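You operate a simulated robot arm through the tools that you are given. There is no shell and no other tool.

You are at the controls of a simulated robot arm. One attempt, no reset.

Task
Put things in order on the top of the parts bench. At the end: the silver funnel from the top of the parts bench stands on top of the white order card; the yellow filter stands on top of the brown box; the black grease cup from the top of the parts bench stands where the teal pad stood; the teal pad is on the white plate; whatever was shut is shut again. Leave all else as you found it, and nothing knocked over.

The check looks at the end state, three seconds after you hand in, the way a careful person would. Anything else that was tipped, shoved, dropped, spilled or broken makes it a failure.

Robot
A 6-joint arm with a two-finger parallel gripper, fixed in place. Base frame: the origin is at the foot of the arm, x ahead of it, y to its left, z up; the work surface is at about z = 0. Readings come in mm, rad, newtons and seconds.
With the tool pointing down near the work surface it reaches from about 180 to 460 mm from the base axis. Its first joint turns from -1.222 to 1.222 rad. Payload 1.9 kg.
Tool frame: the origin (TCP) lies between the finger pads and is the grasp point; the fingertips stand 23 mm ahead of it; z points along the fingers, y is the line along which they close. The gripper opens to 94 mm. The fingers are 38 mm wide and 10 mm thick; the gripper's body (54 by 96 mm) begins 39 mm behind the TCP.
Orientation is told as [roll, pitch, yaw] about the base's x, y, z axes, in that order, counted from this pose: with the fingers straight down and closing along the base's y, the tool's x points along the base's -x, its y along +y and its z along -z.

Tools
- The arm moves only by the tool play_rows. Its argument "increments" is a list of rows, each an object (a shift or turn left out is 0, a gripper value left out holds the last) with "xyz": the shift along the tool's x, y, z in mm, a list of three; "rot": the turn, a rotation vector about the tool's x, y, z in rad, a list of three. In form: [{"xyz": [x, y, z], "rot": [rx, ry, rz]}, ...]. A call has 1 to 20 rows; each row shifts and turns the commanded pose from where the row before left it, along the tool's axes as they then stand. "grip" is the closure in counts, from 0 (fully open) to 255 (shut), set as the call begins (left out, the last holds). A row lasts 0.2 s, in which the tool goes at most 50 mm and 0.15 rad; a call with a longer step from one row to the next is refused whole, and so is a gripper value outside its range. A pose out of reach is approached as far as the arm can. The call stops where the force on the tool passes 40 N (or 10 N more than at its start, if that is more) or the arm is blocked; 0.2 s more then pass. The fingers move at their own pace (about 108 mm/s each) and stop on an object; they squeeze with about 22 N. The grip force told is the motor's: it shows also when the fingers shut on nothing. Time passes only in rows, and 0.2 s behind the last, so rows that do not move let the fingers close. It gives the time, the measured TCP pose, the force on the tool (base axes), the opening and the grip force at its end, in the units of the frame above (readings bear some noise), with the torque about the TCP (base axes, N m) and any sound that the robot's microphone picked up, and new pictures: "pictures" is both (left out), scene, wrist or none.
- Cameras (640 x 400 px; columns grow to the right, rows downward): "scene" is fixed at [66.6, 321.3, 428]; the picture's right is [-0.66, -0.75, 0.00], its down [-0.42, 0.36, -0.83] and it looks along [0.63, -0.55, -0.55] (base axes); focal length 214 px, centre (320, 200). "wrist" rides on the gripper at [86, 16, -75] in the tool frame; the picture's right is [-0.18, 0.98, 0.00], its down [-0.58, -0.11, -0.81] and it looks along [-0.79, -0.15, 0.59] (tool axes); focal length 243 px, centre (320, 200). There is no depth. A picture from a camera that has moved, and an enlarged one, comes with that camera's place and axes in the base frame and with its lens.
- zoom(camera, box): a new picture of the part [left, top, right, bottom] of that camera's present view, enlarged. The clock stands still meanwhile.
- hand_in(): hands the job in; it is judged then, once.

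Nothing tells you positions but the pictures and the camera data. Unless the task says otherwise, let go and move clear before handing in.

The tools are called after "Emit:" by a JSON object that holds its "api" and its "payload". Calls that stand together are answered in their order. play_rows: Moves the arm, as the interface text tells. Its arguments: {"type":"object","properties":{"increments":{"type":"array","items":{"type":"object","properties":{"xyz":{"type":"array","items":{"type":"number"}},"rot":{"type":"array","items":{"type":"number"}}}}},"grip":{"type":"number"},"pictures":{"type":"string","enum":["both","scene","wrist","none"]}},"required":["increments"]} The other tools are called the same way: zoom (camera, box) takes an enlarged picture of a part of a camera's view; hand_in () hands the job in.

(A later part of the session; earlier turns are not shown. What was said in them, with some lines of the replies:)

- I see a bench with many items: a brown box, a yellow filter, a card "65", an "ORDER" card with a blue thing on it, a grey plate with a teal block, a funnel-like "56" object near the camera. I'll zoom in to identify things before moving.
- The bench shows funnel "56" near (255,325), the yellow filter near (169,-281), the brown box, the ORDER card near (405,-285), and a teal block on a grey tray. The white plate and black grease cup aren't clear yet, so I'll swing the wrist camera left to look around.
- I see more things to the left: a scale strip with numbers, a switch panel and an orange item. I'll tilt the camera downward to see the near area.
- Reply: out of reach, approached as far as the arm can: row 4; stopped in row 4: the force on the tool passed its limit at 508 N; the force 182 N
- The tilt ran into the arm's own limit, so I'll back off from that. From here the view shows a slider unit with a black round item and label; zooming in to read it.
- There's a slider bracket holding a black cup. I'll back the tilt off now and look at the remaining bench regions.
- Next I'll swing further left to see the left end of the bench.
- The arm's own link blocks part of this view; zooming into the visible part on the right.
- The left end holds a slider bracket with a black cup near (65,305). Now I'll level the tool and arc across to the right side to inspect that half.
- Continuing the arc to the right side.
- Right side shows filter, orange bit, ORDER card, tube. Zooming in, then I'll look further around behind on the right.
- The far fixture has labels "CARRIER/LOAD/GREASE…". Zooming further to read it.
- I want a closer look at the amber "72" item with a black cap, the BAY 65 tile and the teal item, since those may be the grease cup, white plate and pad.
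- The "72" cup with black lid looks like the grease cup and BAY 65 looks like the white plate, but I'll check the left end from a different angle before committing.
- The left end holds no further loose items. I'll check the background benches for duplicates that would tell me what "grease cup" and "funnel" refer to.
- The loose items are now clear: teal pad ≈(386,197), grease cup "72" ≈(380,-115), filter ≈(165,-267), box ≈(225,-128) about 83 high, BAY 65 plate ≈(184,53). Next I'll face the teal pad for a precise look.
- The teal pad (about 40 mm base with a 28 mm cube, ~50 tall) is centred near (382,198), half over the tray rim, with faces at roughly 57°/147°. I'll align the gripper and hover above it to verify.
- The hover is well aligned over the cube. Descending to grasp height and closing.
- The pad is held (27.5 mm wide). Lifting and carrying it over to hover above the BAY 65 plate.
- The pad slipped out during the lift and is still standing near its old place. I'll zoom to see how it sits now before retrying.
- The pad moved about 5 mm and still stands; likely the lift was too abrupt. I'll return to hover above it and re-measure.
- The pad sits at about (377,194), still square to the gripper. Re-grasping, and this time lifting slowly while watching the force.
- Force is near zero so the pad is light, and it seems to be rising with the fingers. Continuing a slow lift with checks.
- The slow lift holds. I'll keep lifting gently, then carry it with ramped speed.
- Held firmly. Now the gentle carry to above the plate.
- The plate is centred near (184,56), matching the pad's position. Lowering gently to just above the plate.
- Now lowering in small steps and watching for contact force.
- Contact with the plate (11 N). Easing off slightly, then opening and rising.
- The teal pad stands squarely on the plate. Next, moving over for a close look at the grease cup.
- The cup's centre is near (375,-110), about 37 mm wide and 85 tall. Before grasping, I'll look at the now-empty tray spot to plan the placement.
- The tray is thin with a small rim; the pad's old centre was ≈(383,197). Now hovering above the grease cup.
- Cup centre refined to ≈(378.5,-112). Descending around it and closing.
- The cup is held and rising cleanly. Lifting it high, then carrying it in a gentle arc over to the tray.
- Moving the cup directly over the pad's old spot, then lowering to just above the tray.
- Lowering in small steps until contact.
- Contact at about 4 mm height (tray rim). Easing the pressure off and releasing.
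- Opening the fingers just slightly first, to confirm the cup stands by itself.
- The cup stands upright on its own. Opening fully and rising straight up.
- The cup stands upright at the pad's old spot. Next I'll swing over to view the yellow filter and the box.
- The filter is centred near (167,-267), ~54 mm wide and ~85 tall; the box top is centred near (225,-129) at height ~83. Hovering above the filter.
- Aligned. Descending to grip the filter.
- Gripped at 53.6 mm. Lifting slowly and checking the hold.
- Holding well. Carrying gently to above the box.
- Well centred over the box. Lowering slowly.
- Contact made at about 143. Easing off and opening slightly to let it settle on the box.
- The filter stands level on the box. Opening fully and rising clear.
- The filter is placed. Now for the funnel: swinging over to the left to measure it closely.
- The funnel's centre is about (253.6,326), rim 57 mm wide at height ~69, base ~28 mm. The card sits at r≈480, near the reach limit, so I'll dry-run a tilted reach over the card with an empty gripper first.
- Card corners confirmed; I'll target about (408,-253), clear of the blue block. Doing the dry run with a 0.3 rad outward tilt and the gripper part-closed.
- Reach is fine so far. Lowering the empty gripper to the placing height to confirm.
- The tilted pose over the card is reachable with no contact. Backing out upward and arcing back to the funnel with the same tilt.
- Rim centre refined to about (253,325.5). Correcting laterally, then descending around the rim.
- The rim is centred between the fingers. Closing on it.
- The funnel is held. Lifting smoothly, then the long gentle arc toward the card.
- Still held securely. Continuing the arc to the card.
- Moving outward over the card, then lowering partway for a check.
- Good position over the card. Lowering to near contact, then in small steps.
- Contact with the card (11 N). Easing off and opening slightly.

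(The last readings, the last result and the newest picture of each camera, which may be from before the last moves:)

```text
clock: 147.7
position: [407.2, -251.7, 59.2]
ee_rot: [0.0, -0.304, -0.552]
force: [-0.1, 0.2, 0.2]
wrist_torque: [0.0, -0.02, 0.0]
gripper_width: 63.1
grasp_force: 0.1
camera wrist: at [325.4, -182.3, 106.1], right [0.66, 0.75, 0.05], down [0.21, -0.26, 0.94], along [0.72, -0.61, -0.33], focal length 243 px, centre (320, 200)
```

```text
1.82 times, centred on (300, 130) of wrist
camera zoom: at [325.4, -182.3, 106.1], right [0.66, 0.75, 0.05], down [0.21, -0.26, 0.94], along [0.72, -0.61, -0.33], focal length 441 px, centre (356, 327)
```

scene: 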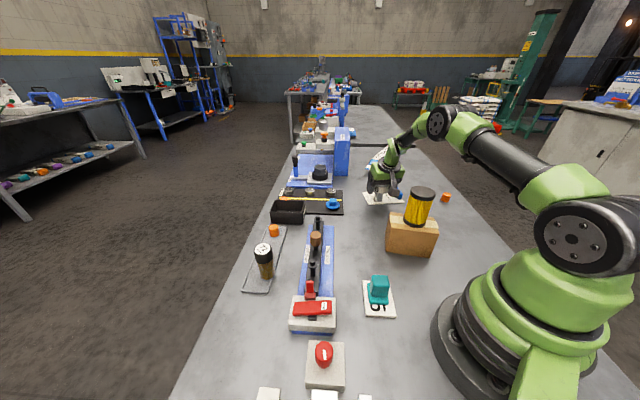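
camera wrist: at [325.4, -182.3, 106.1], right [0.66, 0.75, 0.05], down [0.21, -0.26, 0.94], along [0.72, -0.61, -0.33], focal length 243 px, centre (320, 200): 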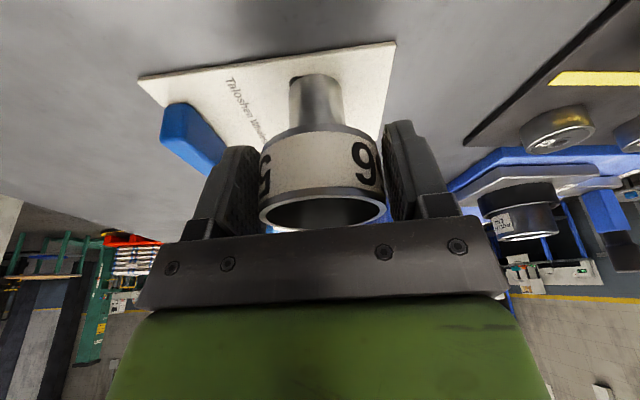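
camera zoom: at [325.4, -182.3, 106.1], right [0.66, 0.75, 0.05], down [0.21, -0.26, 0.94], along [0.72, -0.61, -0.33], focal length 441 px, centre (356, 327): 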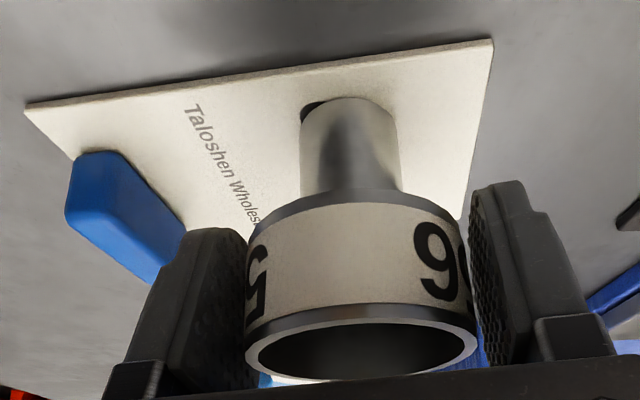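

The funnel is standing on the card. Opening a little more with clearance from the blue block, then rising straight up.

Emit:
{"api": "play_rows", "payload": {"increments": [{}, {}], "grip": 58, "pictures": "none"}}

Emit:
{"api": "play_rows", "payload": {"increments": [{"xyz": [-0.9, 0, -2.9]}, {"xyz": [-1.5, 0, -4.8]}, {"xyz": [-2.4, 0, -7.6]}, {"xyz": [-3, 0, -9.5]}, {"xyz": [-4.5, 0, -14.3]}, {}], "pictures": "both"}}

Emit:
{"api": "zoom", "payload": {"camera": "scene", "box": [350, 165, 420, 225]}}

```text
clock: 148.3
position: [406.7, -252.9, 60.2]
ee_rot: [-0.001, -0.302, -0.551]
force: [-0.3, -0.4, -1.2]
wrist_torque: [0.01, -0.01, 0.02]
gripper_width: 72.4
grasp_force: 0.1
```

```text
clock: 149.7
position: [408.0, -252.1, 101.8]
ee_rot: [-0.002, -0.301, -0.551]
force: [-0.4, 0.6, 0.4]
wrist_torque: [-0.03, -0.01, 0.0]
gripper_width: 72.8
grasp_force: 0.0
camera wrist: at [325.3, -182.4, 147.3], right [0.66, 0.75, 0.06], down [0.21, -0.26, 0.94], along [0.72, -0.61, -0.33], focal length 243 px, centre (320, 200)
```

scene: 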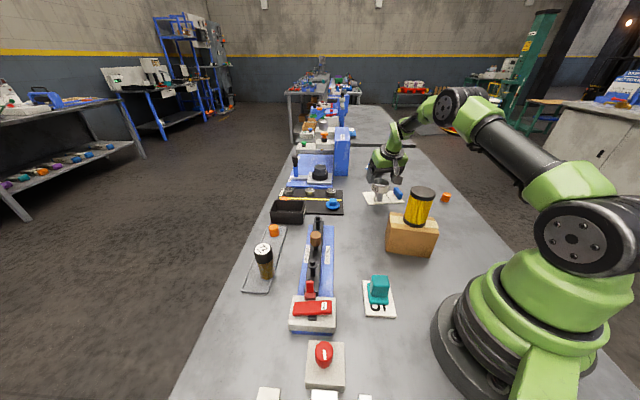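
wrist: 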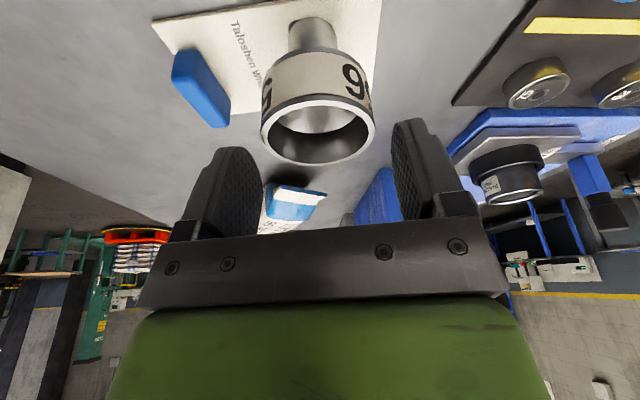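

```text
6.67 times, centred on (385, 195) of scene
camera zoom: at [66.6, 321.3, 428.0], right [-0.66, -0.75, 0.0], down [-0.42, 0.36, -0.83], along [0.63, -0.55, -0.55], focal length 1430 px, centre (-113, 233)
```

zoom: 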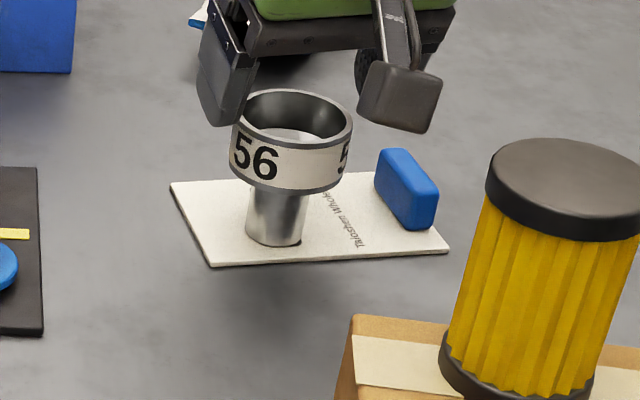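

The funnel stands upright on the card and the blue block is undisturbed. Rising further, undoing the tilt and moving clear for a final inspection.

Emit:
{"api": "play_rows", "payload": {"increments": [{"xyz": [-8.9, 0, -28.6]}, {"xyz": [-11.9, 0, -38.2]}, {"xyz": [-11.9, 0, -38.2]}, {"xyz": [-8.9, 0, -28.6]}, {"xyz": [28, 0, -8.9]}, {"xyz": [28, 0, -8.9]}, {"rot": [0, 0.1, 0]}, {"rot": [0, 0.1, 0]}, {"rot": [0, 0.102, 0]}, {"xyz": [0, 40, 0], "rot": [0, 0, -0.11]}, {"xyz": [0, 40, 0], "rot": [0, 0, -0.11]}, {"xyz": [0, 40, 0], "rot": [0, 0, -0.11]}, {"xyz": [0, 40, 0], "rot": [0, 0, -0.11]}, {"xyz": [0, 40, 0], "rot": [0, 0, -0.11]}, {}], "grip": 0, "pictures": "both"}}

```text
clock: 152.9
position: [422.4, -33.1, 242.3]
ee_rot: [0.001, 0.0, 0.0]
force: [0.0, -0.1, -0.3]
wrist_torque: [0.03, 0.01, -0.01]
gripper_width: 93.8
grasp_force: 0.0
camera wrist: at [333.3, -17.4, 317.0], right [0.18, 0.98, 0.0], down [0.58, -0.11, 0.81], along [0.79, -0.15, -0.59], focal length 243 px, centre (320, 200)
```

scene: 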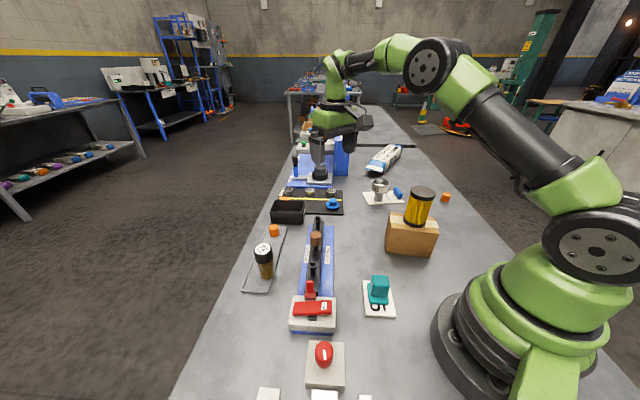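
wrist: 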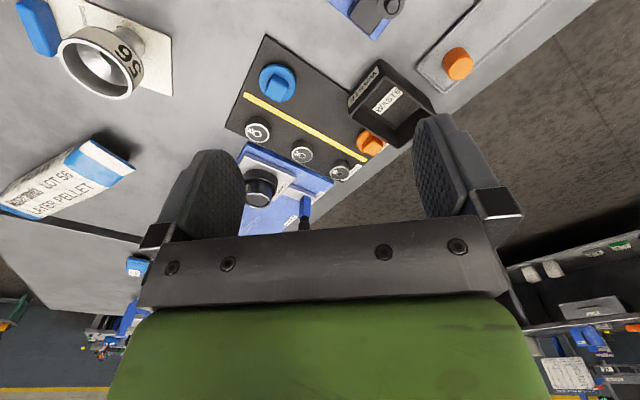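

Emit:
{"api": "zoom", "payload": {"camera": "wrist", "box": [220, 20, 480, 200]}}

Emit:
{"api": "play_rows", "payload": {"increments": [{"xyz": [25, 20, -17.5]}, {"xyz": [25, 20, -17.5]}, {"xyz": [25, 20, -17.5]}, {"xyz": [25, 20, -17.5]}, {}], "pictures": "both"}}

Emit:
{"api": "zoom", "payload": {"camera": "scene", "box": [340, 160, 470, 330]}}

Emit:
{"api": "zoom", "payload": {"camera": "scene", "box": [200, 200, 340, 400]}}

```text
2.22 times, centred on (350, 110) of wrist
camera zoom: at [333.3, -17.4, 317.0], right [0.18, 0.98, 0.0], down [0.58, -0.11, 0.81], along [0.79, -0.15, -0.59], focal length 539 px, centre (253, 400)
```

zoom: 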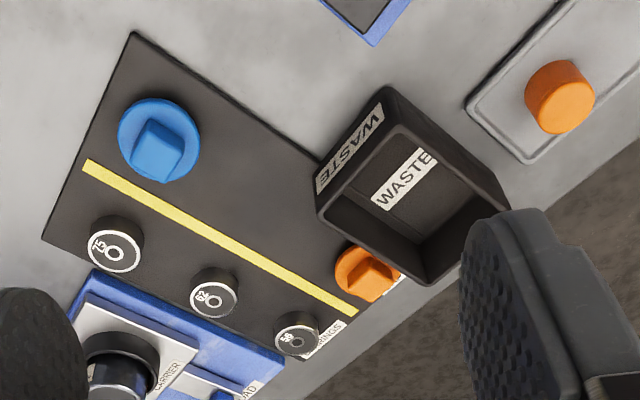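

```text
clock: 154.1
position: [322.0, 46.3, 310.3]
ee_rot: [0.0, 0.0, -0.002]
force: [0.5, -0.9, 0.1]
wrist_torque: [0.02, 0.01, -0.01]
gripper_width: 93.9
grasp_force: 0.2
camera wrist: at [233.6, 62.7, 386.0], right [0.19, 0.98, 0.0], down [0.58, -0.11, 0.81], along [0.79, -0.15, -0.59], focal length 243 px, centre (320, 200)
```

scene: 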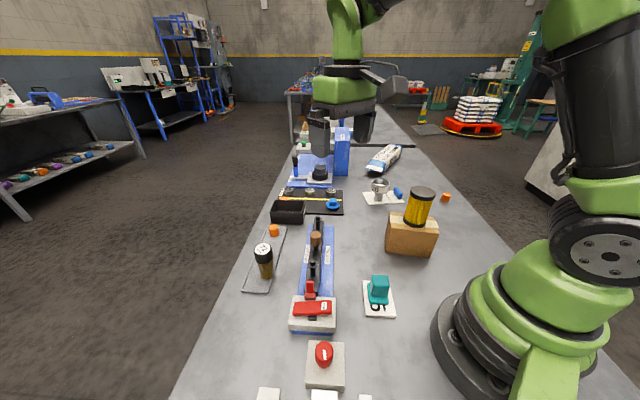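
wrist: 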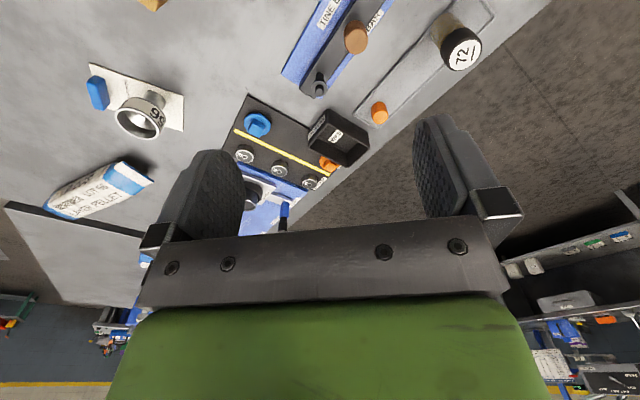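

```text
2.35 times, centred on (405, 245) of scene
camera zoom: at [66.6, 321.3, 428.0], right [-0.66, -0.75, 0.0], down [-0.42, 0.36, -0.83], along [0.63, -0.55, -0.55], focal length 505 px, centre (120, 94)
```

zoom: 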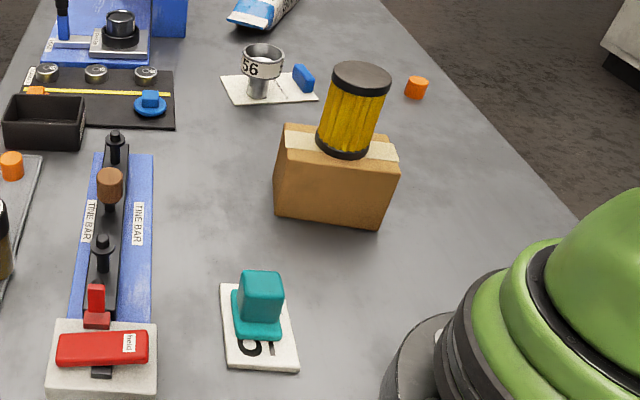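

```text
2.00 times, centred on (270, 300) of scene
camera zoom: at [66.6, 321.3, 428.0], right [-0.66, -0.75, 0.0], down [-0.42, 0.36, -0.83], along [0.63, -0.55, -0.55], focal length 429 px, centre (420, 0)
```

zoom: 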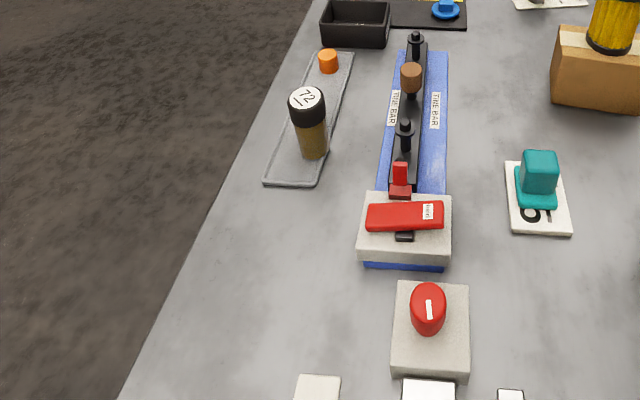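

All four items are where they should be: the funnel on the order card, the filter on the box, the grease cup at the pad's old spot and the teal pad on the white plate. Everything is upright, nothing else has moved, I opened nothing that needed shutting, and the arm is clear, so I'm handing in.

Emit:
{"api": "hand_in", "payload": {}}

```text
The job is handed in.
```

I've handed the job in with all four items placed and standing upright in the last pictures. No verdict has come back yet.

- **Silver funnel:** it stands on the white order card. The blue block on the card wasn't touched.
- **Yellow filter:** it stands centred on top of the brown box, and the box didn't move.
- **Black grease cup:** it stands on the tray about 4 mm from the teal pad's original centre. I set it slightly inward so it sits more steadily on the tray's rim.
- **Teal pad:** it sits flat on the white plate.

**My readings of the names:** no label named the grease cup or the white plate. I took the "72" cup with the black lid as the grease cup and the "BAY 65" tile as the white plate. The only other cup-like black items were nests fixed to the bracket and the carrier.

**Slip:** the teal pad slipped out of the gripper on my first lift and shifted about 5 mm, but it stayed standing. The second, slower lift worked.

**Force stop:** early on, tilting the wrist camera took the arm past its own limits and the move stopped at a 508 N force reading. The gripper was about 340 mm above the bench, and nothing on it looked moved afterwards.

I opened nothing, so nothing needed shutting again. The gripper is open and the arm is back near its starting pose, clear of the bench.
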